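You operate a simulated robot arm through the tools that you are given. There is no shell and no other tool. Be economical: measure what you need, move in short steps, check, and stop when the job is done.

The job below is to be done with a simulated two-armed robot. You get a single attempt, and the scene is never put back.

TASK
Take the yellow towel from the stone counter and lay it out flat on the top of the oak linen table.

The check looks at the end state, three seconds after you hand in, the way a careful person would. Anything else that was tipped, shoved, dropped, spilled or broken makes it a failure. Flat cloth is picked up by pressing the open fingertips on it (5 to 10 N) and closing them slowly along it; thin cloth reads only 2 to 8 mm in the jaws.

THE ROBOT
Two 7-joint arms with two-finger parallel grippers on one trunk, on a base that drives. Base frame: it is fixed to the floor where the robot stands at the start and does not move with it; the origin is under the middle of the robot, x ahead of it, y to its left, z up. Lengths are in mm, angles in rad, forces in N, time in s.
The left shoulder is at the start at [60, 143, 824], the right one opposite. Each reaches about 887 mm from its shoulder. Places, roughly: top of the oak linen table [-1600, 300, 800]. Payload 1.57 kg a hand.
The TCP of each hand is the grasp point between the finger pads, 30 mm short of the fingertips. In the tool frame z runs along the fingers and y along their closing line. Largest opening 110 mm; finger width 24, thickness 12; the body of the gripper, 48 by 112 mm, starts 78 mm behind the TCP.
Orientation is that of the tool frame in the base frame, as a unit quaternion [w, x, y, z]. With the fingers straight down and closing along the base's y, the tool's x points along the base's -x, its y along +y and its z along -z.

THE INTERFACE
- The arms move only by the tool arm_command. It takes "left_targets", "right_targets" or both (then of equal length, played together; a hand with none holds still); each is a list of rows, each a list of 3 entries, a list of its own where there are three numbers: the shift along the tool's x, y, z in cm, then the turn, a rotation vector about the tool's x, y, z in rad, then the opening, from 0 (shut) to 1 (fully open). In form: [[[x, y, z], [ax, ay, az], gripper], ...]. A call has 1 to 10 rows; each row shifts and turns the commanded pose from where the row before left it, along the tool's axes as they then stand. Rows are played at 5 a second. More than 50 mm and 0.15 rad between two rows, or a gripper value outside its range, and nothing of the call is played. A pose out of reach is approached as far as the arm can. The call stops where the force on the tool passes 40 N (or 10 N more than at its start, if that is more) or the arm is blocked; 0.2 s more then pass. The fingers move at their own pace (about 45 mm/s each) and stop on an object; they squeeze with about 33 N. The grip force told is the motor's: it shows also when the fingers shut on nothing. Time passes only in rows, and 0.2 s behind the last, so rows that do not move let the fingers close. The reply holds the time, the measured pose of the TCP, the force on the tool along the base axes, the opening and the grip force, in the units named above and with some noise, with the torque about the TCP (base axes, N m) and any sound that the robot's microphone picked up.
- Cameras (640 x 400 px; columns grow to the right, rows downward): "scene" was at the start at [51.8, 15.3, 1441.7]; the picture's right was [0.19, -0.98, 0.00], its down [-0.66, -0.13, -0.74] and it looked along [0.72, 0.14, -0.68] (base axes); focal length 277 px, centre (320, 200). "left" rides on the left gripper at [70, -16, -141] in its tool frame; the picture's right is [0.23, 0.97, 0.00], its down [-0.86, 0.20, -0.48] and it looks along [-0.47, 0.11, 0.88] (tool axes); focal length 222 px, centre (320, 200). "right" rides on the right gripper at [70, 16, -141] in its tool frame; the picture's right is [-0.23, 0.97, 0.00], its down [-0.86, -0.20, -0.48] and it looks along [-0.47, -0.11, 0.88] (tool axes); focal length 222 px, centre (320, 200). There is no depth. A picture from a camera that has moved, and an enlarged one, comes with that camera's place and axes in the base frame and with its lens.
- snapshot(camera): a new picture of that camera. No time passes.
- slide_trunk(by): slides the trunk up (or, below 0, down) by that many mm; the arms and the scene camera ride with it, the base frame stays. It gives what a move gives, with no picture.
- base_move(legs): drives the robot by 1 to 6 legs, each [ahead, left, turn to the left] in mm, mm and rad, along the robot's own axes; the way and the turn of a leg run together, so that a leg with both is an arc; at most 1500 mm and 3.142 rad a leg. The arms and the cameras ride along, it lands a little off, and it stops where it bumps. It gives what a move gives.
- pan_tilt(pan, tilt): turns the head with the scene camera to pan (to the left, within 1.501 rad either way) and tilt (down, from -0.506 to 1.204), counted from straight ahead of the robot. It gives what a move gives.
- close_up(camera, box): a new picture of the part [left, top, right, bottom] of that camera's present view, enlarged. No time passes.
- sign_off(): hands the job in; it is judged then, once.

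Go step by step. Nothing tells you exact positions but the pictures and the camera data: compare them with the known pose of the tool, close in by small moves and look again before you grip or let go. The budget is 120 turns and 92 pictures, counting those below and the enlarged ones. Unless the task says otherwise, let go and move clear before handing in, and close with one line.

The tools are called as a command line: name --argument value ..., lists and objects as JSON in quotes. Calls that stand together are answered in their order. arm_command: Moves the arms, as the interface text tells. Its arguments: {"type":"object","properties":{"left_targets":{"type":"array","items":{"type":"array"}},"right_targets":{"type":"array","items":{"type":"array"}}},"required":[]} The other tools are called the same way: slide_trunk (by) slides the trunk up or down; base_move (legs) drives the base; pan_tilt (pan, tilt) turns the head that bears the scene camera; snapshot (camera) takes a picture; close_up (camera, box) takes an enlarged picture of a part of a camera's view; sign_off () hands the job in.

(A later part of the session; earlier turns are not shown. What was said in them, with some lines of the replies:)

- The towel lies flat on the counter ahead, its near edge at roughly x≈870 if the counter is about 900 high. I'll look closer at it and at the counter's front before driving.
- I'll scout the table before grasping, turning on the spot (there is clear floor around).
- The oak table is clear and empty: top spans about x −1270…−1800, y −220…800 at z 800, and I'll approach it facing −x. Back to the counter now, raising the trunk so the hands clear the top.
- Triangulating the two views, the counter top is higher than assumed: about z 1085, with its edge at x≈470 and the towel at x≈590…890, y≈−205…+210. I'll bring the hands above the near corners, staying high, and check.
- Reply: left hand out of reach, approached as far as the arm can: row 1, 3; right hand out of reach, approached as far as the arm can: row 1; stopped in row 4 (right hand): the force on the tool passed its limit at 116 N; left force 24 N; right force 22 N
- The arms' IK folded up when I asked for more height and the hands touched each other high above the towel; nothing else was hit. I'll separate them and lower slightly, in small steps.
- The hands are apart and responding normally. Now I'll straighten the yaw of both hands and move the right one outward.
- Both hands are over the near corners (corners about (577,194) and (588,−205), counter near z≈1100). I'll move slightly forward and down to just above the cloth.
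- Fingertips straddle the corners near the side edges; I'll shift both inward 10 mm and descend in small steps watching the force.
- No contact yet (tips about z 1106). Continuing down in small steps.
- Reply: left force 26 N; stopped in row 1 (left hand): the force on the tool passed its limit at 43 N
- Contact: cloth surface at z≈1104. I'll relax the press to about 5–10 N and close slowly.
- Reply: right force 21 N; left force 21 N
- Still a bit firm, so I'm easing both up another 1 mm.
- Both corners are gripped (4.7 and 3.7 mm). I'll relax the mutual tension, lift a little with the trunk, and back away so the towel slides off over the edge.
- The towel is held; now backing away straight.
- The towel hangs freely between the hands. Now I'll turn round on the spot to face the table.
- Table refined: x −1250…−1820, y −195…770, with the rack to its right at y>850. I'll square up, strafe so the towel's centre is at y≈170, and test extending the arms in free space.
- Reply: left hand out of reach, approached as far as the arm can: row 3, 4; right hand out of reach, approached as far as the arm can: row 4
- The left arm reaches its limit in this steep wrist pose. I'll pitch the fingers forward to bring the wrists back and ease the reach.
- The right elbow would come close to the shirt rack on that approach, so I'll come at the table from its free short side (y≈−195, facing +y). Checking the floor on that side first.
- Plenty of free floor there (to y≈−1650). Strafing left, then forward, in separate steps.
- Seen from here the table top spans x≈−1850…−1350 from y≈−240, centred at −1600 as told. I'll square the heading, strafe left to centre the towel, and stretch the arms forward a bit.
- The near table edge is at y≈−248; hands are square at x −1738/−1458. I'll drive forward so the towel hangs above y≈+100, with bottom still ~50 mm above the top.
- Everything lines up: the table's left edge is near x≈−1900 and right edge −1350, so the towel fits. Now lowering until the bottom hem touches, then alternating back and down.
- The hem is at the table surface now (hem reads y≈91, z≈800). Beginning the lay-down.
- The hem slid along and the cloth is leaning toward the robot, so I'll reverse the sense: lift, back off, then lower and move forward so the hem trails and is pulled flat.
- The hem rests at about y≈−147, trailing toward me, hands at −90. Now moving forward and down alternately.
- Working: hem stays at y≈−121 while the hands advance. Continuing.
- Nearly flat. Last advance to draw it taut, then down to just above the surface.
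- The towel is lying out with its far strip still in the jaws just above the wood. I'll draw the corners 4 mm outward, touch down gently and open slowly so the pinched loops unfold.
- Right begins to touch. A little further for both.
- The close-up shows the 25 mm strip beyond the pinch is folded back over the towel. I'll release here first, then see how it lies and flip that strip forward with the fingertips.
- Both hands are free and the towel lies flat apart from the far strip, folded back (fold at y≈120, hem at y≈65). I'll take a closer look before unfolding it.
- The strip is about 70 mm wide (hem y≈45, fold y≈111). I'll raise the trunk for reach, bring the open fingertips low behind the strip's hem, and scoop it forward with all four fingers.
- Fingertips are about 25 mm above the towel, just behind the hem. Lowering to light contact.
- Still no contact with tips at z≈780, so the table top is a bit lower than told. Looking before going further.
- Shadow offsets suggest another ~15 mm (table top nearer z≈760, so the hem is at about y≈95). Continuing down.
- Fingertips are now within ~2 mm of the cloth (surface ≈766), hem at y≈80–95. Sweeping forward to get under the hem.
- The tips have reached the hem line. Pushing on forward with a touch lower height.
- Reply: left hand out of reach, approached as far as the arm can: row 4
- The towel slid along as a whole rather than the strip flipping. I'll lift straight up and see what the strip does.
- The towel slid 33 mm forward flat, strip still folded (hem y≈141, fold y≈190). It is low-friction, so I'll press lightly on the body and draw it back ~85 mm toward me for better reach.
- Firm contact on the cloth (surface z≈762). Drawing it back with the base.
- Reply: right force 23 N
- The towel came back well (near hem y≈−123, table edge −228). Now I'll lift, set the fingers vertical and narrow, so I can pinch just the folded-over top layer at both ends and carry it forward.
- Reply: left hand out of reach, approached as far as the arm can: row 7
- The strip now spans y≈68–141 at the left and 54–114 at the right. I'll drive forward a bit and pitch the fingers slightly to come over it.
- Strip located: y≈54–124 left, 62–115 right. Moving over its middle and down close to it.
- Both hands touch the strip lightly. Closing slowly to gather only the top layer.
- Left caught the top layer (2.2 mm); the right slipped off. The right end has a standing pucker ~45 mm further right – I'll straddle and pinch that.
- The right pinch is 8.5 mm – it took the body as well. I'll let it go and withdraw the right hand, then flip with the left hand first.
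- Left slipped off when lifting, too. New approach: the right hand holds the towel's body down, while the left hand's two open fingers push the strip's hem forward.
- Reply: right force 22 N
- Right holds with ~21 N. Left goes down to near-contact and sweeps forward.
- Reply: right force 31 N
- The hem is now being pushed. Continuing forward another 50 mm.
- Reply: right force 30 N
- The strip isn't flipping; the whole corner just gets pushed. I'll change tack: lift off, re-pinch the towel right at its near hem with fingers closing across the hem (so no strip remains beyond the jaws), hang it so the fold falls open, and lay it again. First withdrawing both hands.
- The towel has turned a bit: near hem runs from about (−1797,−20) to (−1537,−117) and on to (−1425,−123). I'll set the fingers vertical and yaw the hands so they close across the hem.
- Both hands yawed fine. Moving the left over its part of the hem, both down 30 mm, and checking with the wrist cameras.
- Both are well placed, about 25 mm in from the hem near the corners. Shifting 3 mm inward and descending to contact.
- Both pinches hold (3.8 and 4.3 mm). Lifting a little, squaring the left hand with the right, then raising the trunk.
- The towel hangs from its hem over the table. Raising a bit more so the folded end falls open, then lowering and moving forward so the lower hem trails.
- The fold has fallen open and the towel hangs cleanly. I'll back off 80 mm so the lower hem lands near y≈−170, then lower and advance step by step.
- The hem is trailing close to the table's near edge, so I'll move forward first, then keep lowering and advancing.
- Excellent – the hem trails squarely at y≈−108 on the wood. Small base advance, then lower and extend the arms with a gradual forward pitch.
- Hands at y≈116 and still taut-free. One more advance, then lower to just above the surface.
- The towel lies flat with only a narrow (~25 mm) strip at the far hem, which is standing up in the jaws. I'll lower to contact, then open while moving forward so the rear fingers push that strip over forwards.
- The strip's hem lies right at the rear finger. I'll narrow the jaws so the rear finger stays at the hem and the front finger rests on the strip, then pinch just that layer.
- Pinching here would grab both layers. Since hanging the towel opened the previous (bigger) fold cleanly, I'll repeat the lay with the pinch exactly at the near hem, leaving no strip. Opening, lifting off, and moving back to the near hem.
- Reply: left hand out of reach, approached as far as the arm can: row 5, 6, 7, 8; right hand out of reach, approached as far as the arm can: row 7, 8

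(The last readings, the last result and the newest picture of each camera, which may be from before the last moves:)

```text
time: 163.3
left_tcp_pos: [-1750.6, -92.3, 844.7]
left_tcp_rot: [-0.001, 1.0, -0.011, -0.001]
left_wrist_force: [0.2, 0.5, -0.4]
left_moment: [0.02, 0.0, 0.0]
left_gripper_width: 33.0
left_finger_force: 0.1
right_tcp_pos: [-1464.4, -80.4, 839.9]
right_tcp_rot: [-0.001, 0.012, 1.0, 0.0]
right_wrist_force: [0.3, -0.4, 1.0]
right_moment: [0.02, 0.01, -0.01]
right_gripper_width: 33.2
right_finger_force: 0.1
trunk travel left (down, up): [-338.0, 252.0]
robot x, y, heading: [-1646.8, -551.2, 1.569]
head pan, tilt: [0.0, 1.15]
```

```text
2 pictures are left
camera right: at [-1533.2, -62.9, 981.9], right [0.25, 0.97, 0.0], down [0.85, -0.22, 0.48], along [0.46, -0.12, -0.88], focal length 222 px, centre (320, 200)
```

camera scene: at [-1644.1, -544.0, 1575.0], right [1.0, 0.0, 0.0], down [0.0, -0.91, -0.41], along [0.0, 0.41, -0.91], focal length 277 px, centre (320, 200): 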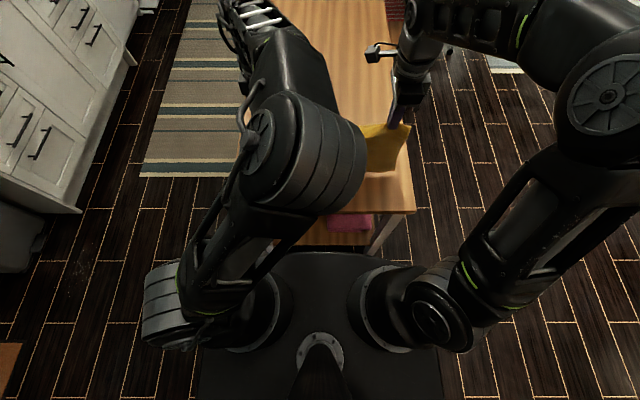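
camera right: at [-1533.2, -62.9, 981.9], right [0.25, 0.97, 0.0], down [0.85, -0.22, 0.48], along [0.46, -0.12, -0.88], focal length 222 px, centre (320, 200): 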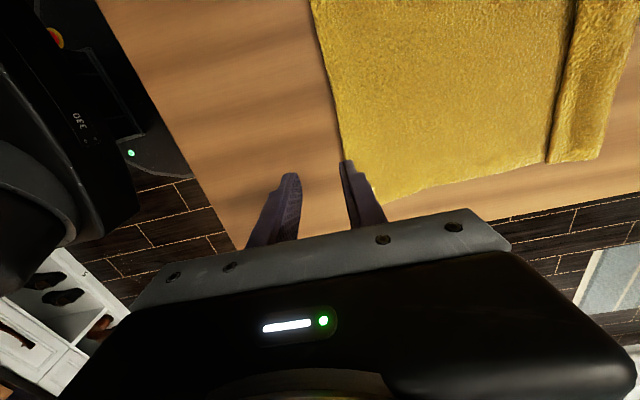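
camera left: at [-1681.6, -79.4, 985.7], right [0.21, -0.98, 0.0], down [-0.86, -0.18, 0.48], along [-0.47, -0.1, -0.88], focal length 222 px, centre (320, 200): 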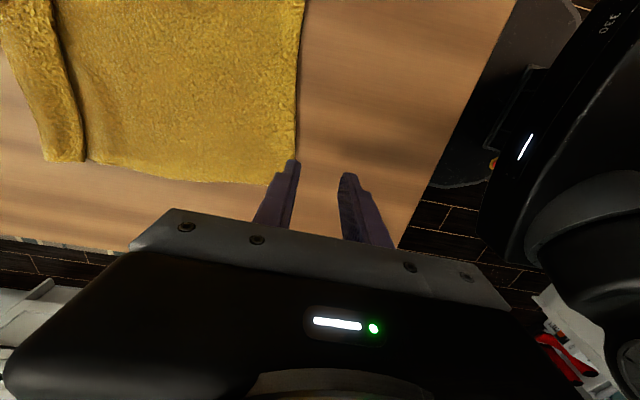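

Now the near hem is clear: y≈−70 at the left hand and −54 at the right. Placing the jaws so the rear finger is just off the hem, then descending.

arm_command --left_targets '[[[0, -1.9, 0], [0, 0, 0], 0.3], [[0, -1.9, 0], [0, 0, 0], 0.3], [[0, 0, 2.3], [0, 0, 0], 0.3], [[0, 0, 2.3], [0, 0, 0], 0.3], [[0, 0, 0], [0, 0, 0], 0.3]]' --right_targets '[[[0, 2.1, 0], [0, 0, 0], 0.3], [[0, 2.1, 0], [0, 0, 0], 0.3], [[0, 0, 2.1], [0, 0, 0], 0.3], [[0, 0, 2.1], [0, 0, 0], 0.3], [[0, 0, 0], [0, 0, 0], 0.3]]'

arm_command --left_targets '[[[0, 0, 0.3], [0, 0, 0], 0.3], [[0, 0, 0], [0, 0, 0], 0.3]]' --right_targets '[[[0, 0, 0.3], [0, 0, 0], 0.3], [[0, 0, 0], [0, 0, 0], 0.3]]'

```text
time: 164.5
left_tcp_pos: [-1751.3, -55.9, 798.3]
left_tcp_rot: [-0.001, 1.0, -0.011, 0.001]
left_wrist_force: [0.1, -0.9, 0.0]
left_moment: [0.02, -0.03, 0.0]
left_gripper_width: 33.1
left_finger_force: 0.0
right_tcp_pos: [-1464.9, -37.8, 798.6]
right_tcp_rot: [0.0, 0.014, 1.0, 0.003]
right_wrist_force: [0.2, 0.3, -0.2]
right_moment: [0.01, 0.0, -0.02]
right_gripper_width: 33.1
right_finger_force: 0.1
trunk travel left (down, up): [-338.0, 252.0]
robot x, y, heading: [-1644.4, -543.8, 1.564]
head pan, tilt: [0.0, 1.15]
```

```text
time: 165.1
left_tcp_pos: [-1751.6, -55.0, 795.7]
left_tcp_rot: [0.001, 1.0, -0.01, 0.0]
left_wrist_force: [-1.0, 1.1, 0.1]
left_moment: [-0.01, -0.04, 0.02]
left_gripper_width: 33.2
left_finger_force: 0.0
right_tcp_pos: [-1464.6, -37.1, 795.9]
right_tcp_rot: [-0.001, 0.012, 1.0, 0.002]
right_wrist_force: [0.3, 0.1, 0.5]
right_moment: [-0.01, 0.01, 0.02]
right_gripper_width: 33.2
right_finger_force: 0.0
trunk travel left (down, up): [-338.0, 252.0]
robot x, y, heading: [-1643.2, -544.5, 1.567]
head pan, tilt: [0.0, 1.15]
```

arm_command --left_targets '[[[0, 0, 0.2], [0, 0, 0], 0.3], [[0, 0, 0], [0, 0, 0], 0.3]]' --right_targets '[[[0, 0, 0.2], [0, 0, 0], 0.3], [[0, 0, 0], [0, 0, 0], 0.3]]'

arm_command --left_targets '[[[0, 0, 0.08], [0, 0, 0], 0.3], [[0, 0, 0], [0, 0, 0], 0.3]]' --right_targets '[[[0, 0, 0.08], [0, 0, 0], 0.3], [[0, 0, 0], [0, 0, 0], 0.3]]'

```text
time: 165.7
left_tcp_pos: [-1751.4, -56.9, 794.2]
left_tcp_rot: [0.0, 1.0, -0.01, 0.0]
left_wrist_force: [0.7, -0.1, 0.3]
left_moment: [-0.02, 0.0, 0.04]
left_gripper_width: 32.7
left_finger_force: 0.1
right_tcp_pos: [-1464.5, -39.0, 793.1]
right_tcp_rot: [0.0, 0.012, 1.0, 0.002]
right_wrist_force: [-0.2, 1.0, 3.5]
right_moment: [0.05, 0.0, 0.02]
right_gripper_width: 33.0
right_finger_force: 0.2
trunk travel left (down, up): [-338.0, 252.0]
robot x, y, heading: [-1642.4, -546.8, 1.565]
head pan, tilt: [0.0, 1.15]
```

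```text
time: 166.3
left_tcp_pos: [-1752.4, -55.6, 793.3]
left_tcp_rot: [0.0, 1.0, -0.01, -0.001]
left_wrist_force: [-0.7, -0.8, 3.3]
left_moment: [0.06, 0.02, 0.01]
left_gripper_width: 32.6
left_finger_force: 0.1
right_tcp_pos: [-1464.4, -38.1, 794.6]
right_tcp_rot: [-0.001, 0.012, 1.0, 0.002]
right_wrist_force: [-0.2, 1.3, 4.9]
right_moment: [0.08, 0.01, 0.0]
right_gripper_width: 32.9
right_finger_force: 0.0
trunk travel left (down, up): [-338.0, 252.0]
robot x, y, heading: [-1641.5, -543.9, 1.567]
head pan, tilt: [0.0, 1.15]
```

Contact at 3–5 N on both. Closing slowly.

arm_command --left_targets '[[[0, 0, 0.05], [0, 0, 0], 0.3], [[0, 0, 0], [0, 0, 0], 0.27], [[0, 0, 0], [0, 0, 0], 0.24], [[0, 0, 0], [0, 0, 0], 0.2], [[0, 0, 0], [0, 0, 0], 0.16], [[0, 0, 0], [0, 0, 0], 0.12], [[0, 0, 0], [0, 0, 0], 0.08], [[0, 0, 0], [0, 0, 0], 0.04], [[0, 0, 0], [0, 0, 0], 0], [[0, 0, 0], [0, 0, 0], 0]]' --right_targets '[[[0, 0, 0.02], [0, 0, 0], 0.3], [[0, 0, 0], [0, 0, 0], 0.27], [[0, 0, 0], [0, 0, 0], 0.24], [[0, 0, 0], [0, 0, 0], 0.2], [[0, 0, 0], [0, 0, 0], 0.16], [[0, 0, 0], [0, 0, 0], 0.12], [[0, 0, 0], [0, 0, 0], 0.08], [[0, 0, 0], [0, 0, 0], 0.04], [[0, 0, 0], [0, 0, 0], 0], [[0, 0, 0], [0, 0, 0], 0]]'

```text
time: 168.5
left_tcp_pos: [-1751.5, -55.4, 792.6]
left_tcp_rot: [-0.002, 1.0, -0.01, 0.0]
left_wrist_force: [0.7, 1.4, 7.8]
left_moment: [0.11, -0.02, -0.03]
left_gripper_width: 4.6
left_finger_force: 24.9
right_tcp_pos: [-1462.4, -38.7, 793.6]
right_tcp_rot: [0.0, 0.013, 1.0, 0.002]
right_wrist_force: [-0.5, 1.1, 6.6]
right_moment: [0.05, -0.01, 0.01]
right_gripper_width: 4.1
right_finger_force: 25.0
trunk travel left (down, up): [-338.0, 252.0]
robot x, y, heading: [-1643.2, -546.0, 1.57]
head pan, tilt: [0.0, 1.15]
```

Both pinches hold right at the hem (4.6 and 4.1 mm). Levelling the hands, lifting so the fold drops open, and backing off as before.

arm_command --left_targets '[[[0, 0, -2], [0, 0, 0], 0], [[-0.3, -0.8, -2], [0, 0, 0], 0], [[0, 0, -2], [0, 0, 0], 0], [[0, 0, 0], [0, 0, 0], 0]]' --right_targets '[[[0, 0, -2], [0, 0, 0], 0], [[-0.3, -0.8, -2], [0, 0, 0], 0], [[0, 0, -2], [0, 0, 0], 0], [[0, 0, 0], [0, 0, 0], 0]]'

slide_trunk --by 247

base_move --legs '[[-115, 0, 0]]'

```text
time: 169.5
left_tcp_pos: [-1753.7, -46.9, 852.5]
left_tcp_rot: [0.0, 1.0, -0.01, 0.0]
left_wrist_force: [1.5, -0.1, 0.5]
left_moment: [-0.04, -0.05, 0.02]
left_gripper_width: 4.1
left_finger_force: 24.2
right_tcp_pos: [-1462.1, -45.8, 851.3]
right_tcp_rot: [-0.001, 0.014, 1.0, 0.002]
right_wrist_force: [-2.3, 0.6, -0.1]
right_moment: [0.0, 0.02, 0.0]
right_gripper_width: 4.4
right_finger_force: 25.4
trunk travel left (down, up): [-338.0, 252.0]
robot x, y, heading: [-1646.0, -543.7, 1.568]
head pan, tilt: [0.0, 1.15]
```

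```text
time: 172.1
left_tcp_pos: [-1754.1, -46.8, 1100.2]
left_tcp_rot: [0.0, 1.0, -0.009, 0.0]
left_wrist_force: [1.6, 0.4, -0.7]
left_moment: [-0.02, -0.06, 0.05]
left_gripper_width: 4.3
left_finger_force: 24.9
right_tcp_pos: [-1461.9, -45.6, 1099.1]
right_tcp_rot: [-0.002, 0.013, 1.0, 0.002]
right_wrist_force: [-1.2, -0.8, 0.1]
right_moment: [0.01, -0.03, 0.03]
right_gripper_width: 4.3
right_finger_force: 25.4
trunk travel left (down, up): [-585.0, 5.0]
robot x, y, heading: [-1645.3, -541.6, 1.568]
head pan, tilt: [0.0, 1.15]
```

```text
time: 173.3
left_tcp_pos: [-1755.8, -163.9, 1100.2]
left_tcp_rot: [-0.002, 1.0, -0.01, 0.001]
left_wrist_force: [1.5, -1.0, 0.0]
left_moment: [0.06, -0.03, 0.0]
left_gripper_width: 3.9
left_finger_force: 24.7
right_tcp_pos: [-1463.6, -162.9, 1098.4]
right_tcp_rot: [0.0, 0.012, 1.0, 0.002]
right_wrist_force: [-1.3, -0.6, 0.1]
right_moment: [0.02, 0.04, -0.03]
right_gripper_width: 4.3
right_finger_force: 24.8
trunk travel left (down, up): [-585.0, 5.0]
robot x, y, heading: [-1645.7, -659.1, 1.574]
head pan, tilt: [0.0, 1.15]
```

slide_trunk --by -48

base_move --legs '[[32, 0, 0]]'

slide_trunk --by -40

base_move --legs '[[46, 0, 0]]'

arm_command --left_targets '[[[0, -2.2, 0.8], [0, 0, 0], 0], [[0, -2.2, 0.8], [0, 0, 0], 0], [[0, -2.2, 1.2], [0, 0, 0], 0], [[0, -2.2, 1.6], [0, 0, 0], 0], [[0, 0, 0], [0, 0, 0], 0]]' --right_targets '[[[0, 2.2, 0.8], [0, 0, 0], 0], [[0, 2.2, 0.8], [0, 0, 0], 0], [[0, 2.2, 1.2], [0, 0, 0], 0], [[0, 2.2, 1.6], [0, 0, 0], 0], [[0, 0, 0], [0, 0, 0], 0]]'

slide_trunk --by -60

base_move --legs '[[30, 0, 0]]'

```text
time: 174.2
left_tcp_pos: [-1755.0, -162.5, 1050.8]
left_tcp_rot: [0.0, 1.0, -0.01, 0.0]
left_wrist_force: [2.1, -0.5, -0.5]
left_moment: [0.02, -0.05, -0.02]
left_gripper_width: 4.4
left_finger_force: 24.7
right_tcp_pos: [-1464.5, -162.7, 1051.7]
right_tcp_rot: [-0.001, 0.012, 1.0, 0.001]
right_wrist_force: [-1.4, 0.0, 0.7]
right_moment: [0.03, 0.03, 0.0]
right_gripper_width: 3.9
right_finger_force: 24.4
trunk travel left (down, up): [-537.0, 53.0]
robot x, y, heading: [-1646.0, -659.9, 1.573]
head pan, tilt: [0.0, 1.15]
```

```text
time: 175.1
left_tcp_pos: [-1755.7, -128.3, 1050.0]
left_tcp_rot: [0.001, 1.0, -0.01, 0.0]
left_wrist_force: [0.8, 1.4, -0.7]
left_moment: [-0.03, -0.06, 0.02]
left_gripper_width: 4.2
left_finger_force: 24.4
right_tcp_pos: [-1463.8, -126.9, 1049.4]
right_tcp_rot: [0.0, 0.013, 1.0, 0.001]
right_wrist_force: [-0.6, -0.1, -0.5]
right_moment: [-0.07, 0.05, 0.01]
right_gripper_width: 4.2
right_finger_force: 25.1
trunk travel left (down, up): [-537.0, 53.0]
robot x, y, heading: [-1642.7, -627.7, 1.569]
head pan, tilt: [0.0, 1.15]
```

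```text
time: 175.9
left_tcp_pos: [-1754.3, -130.7, 1011.0]
left_tcp_rot: [0.001, 1.0, -0.01, 0.0]
left_wrist_force: [2.4, 0.3, -0.4]
left_moment: [0.02, -0.07, 0.0]
left_gripper_width: 4.3
left_finger_force: 24.5
right_tcp_pos: [-1463.4, -129.2, 1009.7]
right_tcp_rot: [-0.001, 0.013, 1.0, 0.001]
right_wrist_force: [-1.1, -0.5, 0.4]
right_moment: [0.03, 0.07, 0.02]
right_gripper_width: 4.0
right_finger_force: 24.5
trunk travel left (down, up): [-497.0, 93.0]
robot x, y, heading: [-1646.5, -627.9, 1.57]
head pan, tilt: [0.0, 1.15]
```

```text
time: 176.8
left_tcp_pos: [-1755.7, -84.0, 1010.9]
left_tcp_rot: [0.001, 1.0, -0.009, -0.001]
left_wrist_force: [1.9, 0.7, 0.4]
left_moment: [-0.05, -0.04, 0.03]
left_gripper_width: 4.0
left_finger_force: 25.0
right_tcp_pos: [-1462.5, -80.9, 1009.4]
right_tcp_rot: [-0.001, 0.012, 1.0, 0.001]
right_wrist_force: [-1.5, 0.8, -0.7]
right_moment: [-0.06, 0.04, 0.0]
right_gripper_width: 4.4
right_finger_force: 24.7
trunk travel left (down, up): [-497.0, 93.0]
robot x, y, heading: [-1645.4, -578.0, 1.568]
head pan, tilt: [0.0, 1.15]
```

```text
time: 178.0
left_tcp_pos: [-1753.3, -0.1, 967.1]
left_tcp_rot: [0.0, 1.0, -0.01, 0.0]
left_wrist_force: [2.2, -0.1, 0.2]
left_moment: [0.03, -0.02, -0.04]
left_gripper_width: 4.2
left_finger_force: 24.8
right_tcp_pos: [-1460.0, 3.7, 966.5]
right_tcp_rot: [-0.001, 0.012, 1.0, 0.002]
right_wrist_force: [-1.9, 0.4, 0.0]
right_moment: [0.0, 0.04, 0.0]
right_gripper_width: 4.3
right_finger_force: 24.7
trunk travel left (down, up): [-497.0, 93.0]
robot x, y, heading: [-1645.5, -582.9, 1.569]
head pan, tilt: [0.0, 1.15]
```

```text
time: 179.0
left_tcp_pos: [-1752.3, 0.1, 907.5]
left_tcp_rot: [0.0, 1.0, -0.01, 0.0]
left_wrist_force: [1.7, 1.1, -0.6]
left_moment: [0.02, -0.05, 0.01]
left_gripper_width: 4.3
left_finger_force: 25.3
right_tcp_pos: [-1460.1, 3.6, 904.6]
right_tcp_rot: [-0.001, 0.012, 1.0, 0.002]
right_wrist_force: [-1.8, 0.9, 0.4]
right_moment: [-0.02, 0.07, 0.03]
right_gripper_width: 4.2
right_finger_force: 24.5
trunk travel left (down, up): [-437.0, 153.0]
robot x, y, heading: [-1647.1, -586.2, 1.567]
head pan, tilt: [0.0, 1.15]
```

```text
time: 179.8
left_tcp_pos: [-1752.4, 31.6, 906.8]
left_tcp_rot: [0.002, 1.0, -0.01, 0.0]
left_wrist_force: [2.3, 0.2, 0.7]
left_moment: [-0.04, -0.07, 0.01]
left_gripper_width: 4.2
left_finger_force: 25.1
right_tcp_pos: [-1459.9, 34.0, 904.6]
right_tcp_rot: [0.0, 0.011, 1.0, 0.0]
right_wrist_force: [-2.0, 1.1, 1.0]
right_moment: [-0.02, 0.04, 0.03]
right_gripper_width: 3.9
right_finger_force: 25.1
trunk travel left (down, up): [-437.0, 153.0]
robot x, y, heading: [-1643.6, -549.1, 1.573]
head pan, tilt: [0.0, 1.15]
```

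Tracking the earlier good sequence. Lowering, pitching and extending again.

slide_trunk --by -40

arm_command --left_targets '[[[0, -2.0, 0], [0.11, 0, 0], 0], [[0, -2.0, 0.22], [0.11, 0, 0], 0], [[0, -1.95, 0.45], [0.11, 0, 0], 0], [[0, -1.9, 0.65], [0.11, 0, 0], 0], [[0, 0, 0], [0, 0, 0], 0]]' --right_targets '[[[0, 2.0, 0], [-0.11, 0, 0], 0], [[0, 2.0, 0.22], [-0.11, 0, 0], 0], [[0, 1.95, 0.45], [-0.11, 0, 0], 0], [[0, 1.9, 0.65], [-0.11, 0, 0], 0], [[0, 0, 0], [0, 0, 0], 0]]'

arm_command --left_targets '[[[0, -1.1, 0.51], [0.1, 0, 0], 0], [[0, -1.03, 0.62], [0, 0, 0], 0], [[0, -1.03, 0.62], [0, 0, 0], 0], [[0, 0, 0], [0, 0, 0], 0]]' --right_targets '[[[0, 1.1, 0.51], [-0.1, 0, 0], 0], [[0, 1.03, 0.62], [0, 0, 0], 0], [[0, 1.03, 0.62], [0, 0, 0], 0], [[0, 0, 0], [0, 0, 0], 0]]'

slide_trunk --by -45

```text
time: 180.7
left_tcp_pos: [-1753.3, 31.2, 867.2]
left_tcp_rot: [0.0, 1.0, -0.009, 0.0]
left_wrist_force: [1.9, -0.6, 1.0]
left_moment: [0.01, -0.04, -0.01]
left_gripper_width: 4.4
left_finger_force: 24.5
right_tcp_pos: [-1461.2, 33.3, 866.1]
right_tcp_rot: [-0.001, 0.012, 1.0, 0.002]
right_wrist_force: [-2.2, -0.6, -0.2]
right_moment: [0.01, 0.05, 0.01]
right_gripper_width: 4.2
right_finger_force: 24.7
trunk travel left (down, up): [-397.0, 193.0]
robot x, y, heading: [-1648.0, -549.6, 1.567]
head pan, tilt: [0.0, 1.15]
```

```text
time: 181.9
left_tcp_pos: [-1750.8, 110.4, 866.6]
left_tcp_rot: [-0.218, 0.976, -0.008, 0.002]
left_wrist_force: [2.2, -0.1, -1.3]
left_moment: [-0.04, -0.02, 0.01]
left_gripper_width: 4.1
left_finger_force: 24.9
right_tcp_pos: [-1459.7, 112.8, 865.6]
right_tcp_rot: [0.002, 0.012, 0.975, 0.22]
right_wrist_force: [-1.3, -0.6, -0.2]
right_moment: [-0.08, 0.04, -0.01]
right_gripper_width: 4.4
right_finger_force: 25.0
trunk travel left (down, up): [-397.0, 193.0]
robot x, y, heading: [-1647.5, -556.5, 1.571]
head pan, tilt: [0.0, 1.15]
```

```text
time: 182.9
left_tcp_pos: [-1749.6, 147.1, 867.6]
left_tcp_rot: [-0.267, 0.964, -0.008, 0.003]
left_wrist_force: [2.3, 0.0, 0.3]
left_moment: [-0.08, -0.05, -0.03]
left_gripper_width: 4.1
left_finger_force: 25.1
right_tcp_pos: [-1457.4, 149.4, 865.4]
right_tcp_rot: [0.003, 0.011, 0.963, 0.269]
right_wrist_force: [-1.8, 0.1, -0.2]
right_moment: [-0.06, 0.07, 0.05]
right_gripper_width: 4.0
right_finger_force: 24.6
trunk travel left (down, up): [-397.0, 193.0]
robot x, y, heading: [-1642.5, -549.5, 1.572]
head pan, tilt: [0.0, 1.15]
```

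```text
time: 183.7
left_tcp_pos: [-1750.3, 146.9, 822.8]
left_tcp_rot: [-0.267, 0.964, -0.01, 0.003]
left_wrist_force: [2.4, -0.2, -0.4]
left_moment: [-0.05, 0.0, -0.02]
left_gripper_width: 4.0
left_finger_force: 24.9
right_tcp_pos: [-1458.0, 149.4, 821.8]
right_tcp_rot: [0.002, 0.011, 0.963, 0.268]
right_wrist_force: [-1.6, 0.1, -0.3]
right_moment: [-0.09, 0.06, 0.0]
right_gripper_width: 4.1
right_finger_force: 24.2
trunk travel left (down, up): [-352.0, 238.0]
robot x, y, heading: [-1644.1, -548.0, 1.566]
head pan, tilt: [0.0, 1.15]
```

Forward 12 mm more to draw it straight, then down to contact.

arm_command --left_targets '[[[0, -0.51, 0.31], [0, 0, 0], 0], [[0, -0.51, 0.31], [0, 0, 0], 0], [[0, 0, 0], [0, 0, 0], 0]]' --right_targets '[[[0, 0.51, 0.31], [0, 0, 0], 0], [[0, 0.51, 0.31], [0, 0, 0], 0], [[0, 0, 0], [0, 0, 0], 0]]'

slide_trunk --by -23

arm_command --left_targets '[[[0, 0.1, 0.17], [0, 0, 0], 0], [[0, 0, 0], [0, 0, 0], 0]]' --right_targets '[[[0, -0.1, 0.17], [0, 0, 0], 0], [[0, 0, 0], [0, 0, 0], 0]]'

```text
time: 184.5
left_tcp_pos: [-1747.8, 158.5, 822.3]
left_tcp_rot: [-0.266, 0.964, -0.01, 0.003]
left_wrist_force: [1.5, -0.2, -0.3]
left_moment: [-0.04, -0.03, -0.01]
left_gripper_width: 3.9
left_finger_force: 25.0
right_tcp_pos: [-1456.6, 161.3, 821.7]
right_tcp_rot: [0.002, 0.011, 0.963, 0.268]
right_wrist_force: [-2.9, 0.1, -0.6]
right_moment: [-0.06, 0.06, 0.02]
right_gripper_width: 4.2
right_finger_force: 24.9
trunk travel left (down, up): [-352.0, 238.0]
robot x, y, heading: [-1643.8, -556.0, 1.569]
head pan, tilt: [0.0, 1.15]
```

```text
time: 185.2
left_tcp_pos: [-1748.4, 158.0, 798.2]
left_tcp_rot: [-0.266, 0.964, -0.009, 0.002]
left_wrist_force: [2.1, -0.8, 0.3]
left_moment: [-0.04, -0.04, 0.0]
left_gripper_width: 4.3
left_finger_force: 24.9
right_tcp_pos: [-1456.2, 161.3, 798.9]
right_tcp_rot: [0.002, 0.011, 0.963, 0.268]
right_wrist_force: [-2.3, 0.0, 0.8]
right_moment: [-0.07, 0.06, -0.02]
right_gripper_width: 4.1
right_finger_force: 24.4
trunk travel left (down, up): [-329.0, 261.0]
robot x, y, heading: [-1643.5, -552.8, 1.571]
head pan, tilt: [0.0, 1.15]
```

```text
time: 185.8
left_tcp_pos: [-1749.3, 158.5, 797.7]
left_tcp_rot: [-0.267, 0.964, -0.01, 0.002]
left_wrist_force: [0.4, -0.4, 0.2]
left_moment: [-0.03, -0.04, -0.05]
left_gripper_width: 4.2
left_finger_force: 24.7
right_tcp_pos: [-1457.3, 161.8, 796.9]
right_tcp_rot: [0.003, 0.012, 0.963, 0.268]
right_wrist_force: [-2.0, 1.2, 2.2]
right_moment: [0.01, 0.07, 0.02]
right_gripper_width: 4.1
right_finger_force: 25.1
trunk travel left (down, up): [-329.0, 261.0]
robot x, y, heading: [-1642.6, -554.2, 1.568]
head pan, tilt: [0.0, 1.15]
```

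Just touching. Opening with the rear fingers held in place, then withdrawing along the fingers.

arm_command --left_targets '[[[0, -0.33, 0], [0, 0, 0], 0.06], [[0, -0.33, 0], [0, 0, 0], 0.12], [[0, -0.33, 0], [0, 0, 0], 0.18], [[0, -0.33, 0], [0, 0, 0], 0.24], [[0, -0.33, 0], [0, 0, 0], 0.3], [[0, 0, 0], [0, 0, 0], 0.3], [[0, 0, -2.5], [0, 0, 0], 0.3], [[0, 0, -3], [0, 0, 0], 0.3], [[0, 0, -3], [0, 0, 0], 0.3]]' --right_targets '[[[0, 0.33, 0], [0, 0, 0], 0.06], [[0, 0.33, 0], [0, 0, 0], 0.12], [[0, 0.33, 0], [0, 0, 0], 0.18], [[0, 0.33, 0], [0, 0, 0], 0.24], [[0, 0.33, 0], [0, 0, 0], 0.3], [[0, 0, 0], [0, 0, 0], 0.3], [[0, 0, -2.5], [0, 0, 0], 0.3], [[0, 0, -3], [0, 0, 0], 0.3], [[0, 0, -3], [0, 0, 0], 0.3]]'

```text
time: 187.8
left_tcp_pos: [-1748.3, 128.7, 878.6]
left_tcp_rot: [-0.266, 0.964, -0.009, 0.003]
left_wrist_force: [0.3, 0.3, 0.3]
left_moment: [0.02, 0.01, -0.01]
left_gripper_width: 33.0
left_finger_force: 0.0
right_tcp_pos: [-1457.9, 130.5, 879.3]
right_tcp_rot: [0.003, 0.011, 0.963, 0.268]
right_wrist_force: [-0.4, 0.0, -0.6]
right_moment: [0.0, 0.01, 0.04]
right_gripper_width: 33.0
right_finger_force: 0.0
trunk travel left (down, up): [-329.0, 261.0]
robot x, y, heading: [-1647.9, -552.9, 1.567]
head pan, tilt: [0.0, 1.15]
```

Released. Raising slightly and backing away to view the result.

slide_trunk --by 150

base_move --legs '[[-420, 0, 0]]'

pan_tilt --pan 0.0 --tilt 0.65

close_up --camera "scene" --box '[160, 60, 480, 260]'

```text
time: 189.6
left_tcp_pos: [-1747.6, 128.8, 1027.8]
left_tcp_rot: [-0.266, 0.964, -0.01, 0.002]
left_wrist_force: [0.0, 0.9, 0.4]
left_moment: [0.02, 0.0, 0.0]
left_gripper_width: 33.0
left_finger_force: 0.0
right_tcp_pos: [-1458.5, 130.9, 1028.6]
right_tcp_rot: [0.002, 0.011, 0.963, 0.268]
right_wrist_force: [0.2, 0.7, -0.1]
right_moment: [0.03, 0.03, -0.02]
right_gripper_width: 33.1
right_finger_force: 0.1
trunk travel left (down, up): [-479.0, 111.0]
robot x, y, heading: [-1643.2, -550.1, 1.565]
head pan, tilt: [0.0, 1.15]
```

```text
time: 192.2
left_tcp_pos: [-1744.9, -292.3, 1029.0]
left_tcp_rot: [-0.267, 0.964, -0.013, 0.003]
left_wrist_force: [0.2, -0.9, -0.3]
left_moment: [0.03, -0.03, 0.0]
left_gripper_width: 32.9
left_finger_force: 0.1
right_tcp_pos: [-1456.6, -290.9, 1028.4]
right_tcp_rot: [0.003, 0.015, 0.963, 0.268]
right_wrist_force: [-0.2, 0.1, -0.2]
right_moment: [-0.02, 0.02, -0.01]
right_gripper_width: 33.0
right_finger_force: 0.0
trunk travel left (down, up): [-479.0, 111.0]
robot x, y, heading: [-1643.9, -974.1, 1.564]
head pan, tilt: [0.0, 1.15]
```

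```text
time: 193.1
left_tcp_pos: [-1746.0, -291.9, 1028.0]
left_tcp_rot: [-0.266, 0.964, -0.012, 0.003]
left_wrist_force: [-0.2, 1.0, 0.8]
left_moment: [-0.01, 0.01, -0.01]
left_gripper_width: 33.0
left_finger_force: 0.0
right_tcp_pos: [-1455.7, -291.2, 1028.7]
right_tcp_rot: [0.003, 0.015, 0.963, 0.268]
right_wrist_force: [0.5, -0.5, -0.6]
right_moment: [-0.03, -0.01, 0.02]
right_gripper_width: 33.4
right_finger_force: 0.1
trunk travel left (down, up): [-479.0, 111.0]
robot x, y, heading: [-1644.6, -973.4, 1.561]
head pan, tilt: [0.0, 0.649]
```

```text
2.00 times, centred on (320, 160) of scene
camera zoom: at [-1645.6, -918.5, 1506.4], right [1.0, -0.01, 0.0], down [0.0, -0.61, -0.8], along [0.01, 0.8, -0.61], focal length 553 px, centre (320, 280)
```

zoom: 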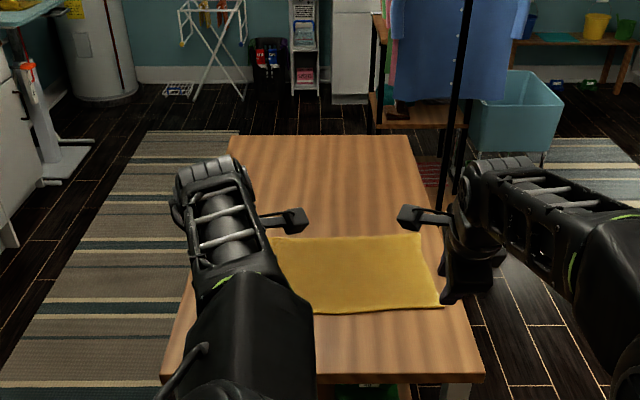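

The towel now looks flat with no folded strip on the visible part. I'll strafe a bit left to check the hidden left part with the last picture.

base_move --legs '[[-120, 170, 0]]'

close_up --camera "scene" --box '[240, 80, 480, 230]'

```text
time: 194.8
left_tcp_pos: [-1919.8, -414.0, 1028.4]
left_tcp_rot: [-0.267, 0.964, -0.013, 0.004]
left_wrist_force: [-0.4, -0.8, 0.8]
left_moment: [0.03, 0.0, -0.02]
left_gripper_width: 33.1
left_finger_force: 0.1
right_tcp_pos: [-1628.3, -412.8, 1030.1]
right_tcp_rot: [0.004, 0.015, 0.963, 0.268]
right_wrist_force: [-0.5, 0.4, -0.3]
right_moment: [-0.02, 0.02, -0.02]
right_gripper_width: 32.8
right_finger_force: 0.0
trunk travel left (down, up): [-479.0, 111.0]
robot x, y, heading: [-1816.4, -1093.5, 1.562]
head pan, tilt: [0.0, 0.649]
```

```text
2.67 times, centred on (360, 155) of scene
camera zoom: at [-1820.0, -1039.8, 1506.5], right [1.0, -0.01, 0.0], down [0.0, -0.6, -0.8], along [0.01, 0.8, -0.6], focal length 738 px, centre (213, 320)
```

zoom: 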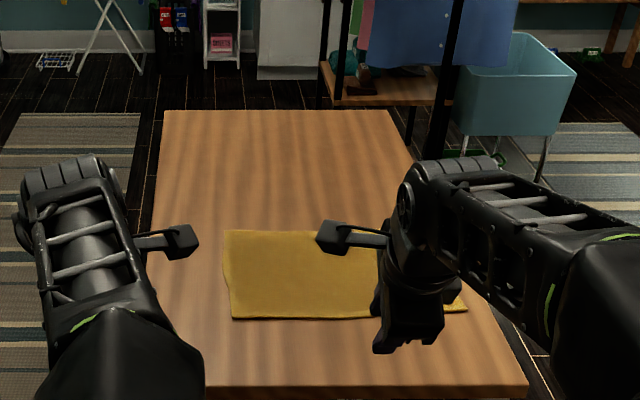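

The left part is flat too. The whole towel lies on the table top, both hands are empty and clear of it, and nothing else was disturbed, so I'm handing in.

sign_off

```text
The job is handed in.
```

The yellow towel is off the stone counter and laid out flat on the oak linen table, with both hands empty and clear. Nothing else in the room was moved or knocked.
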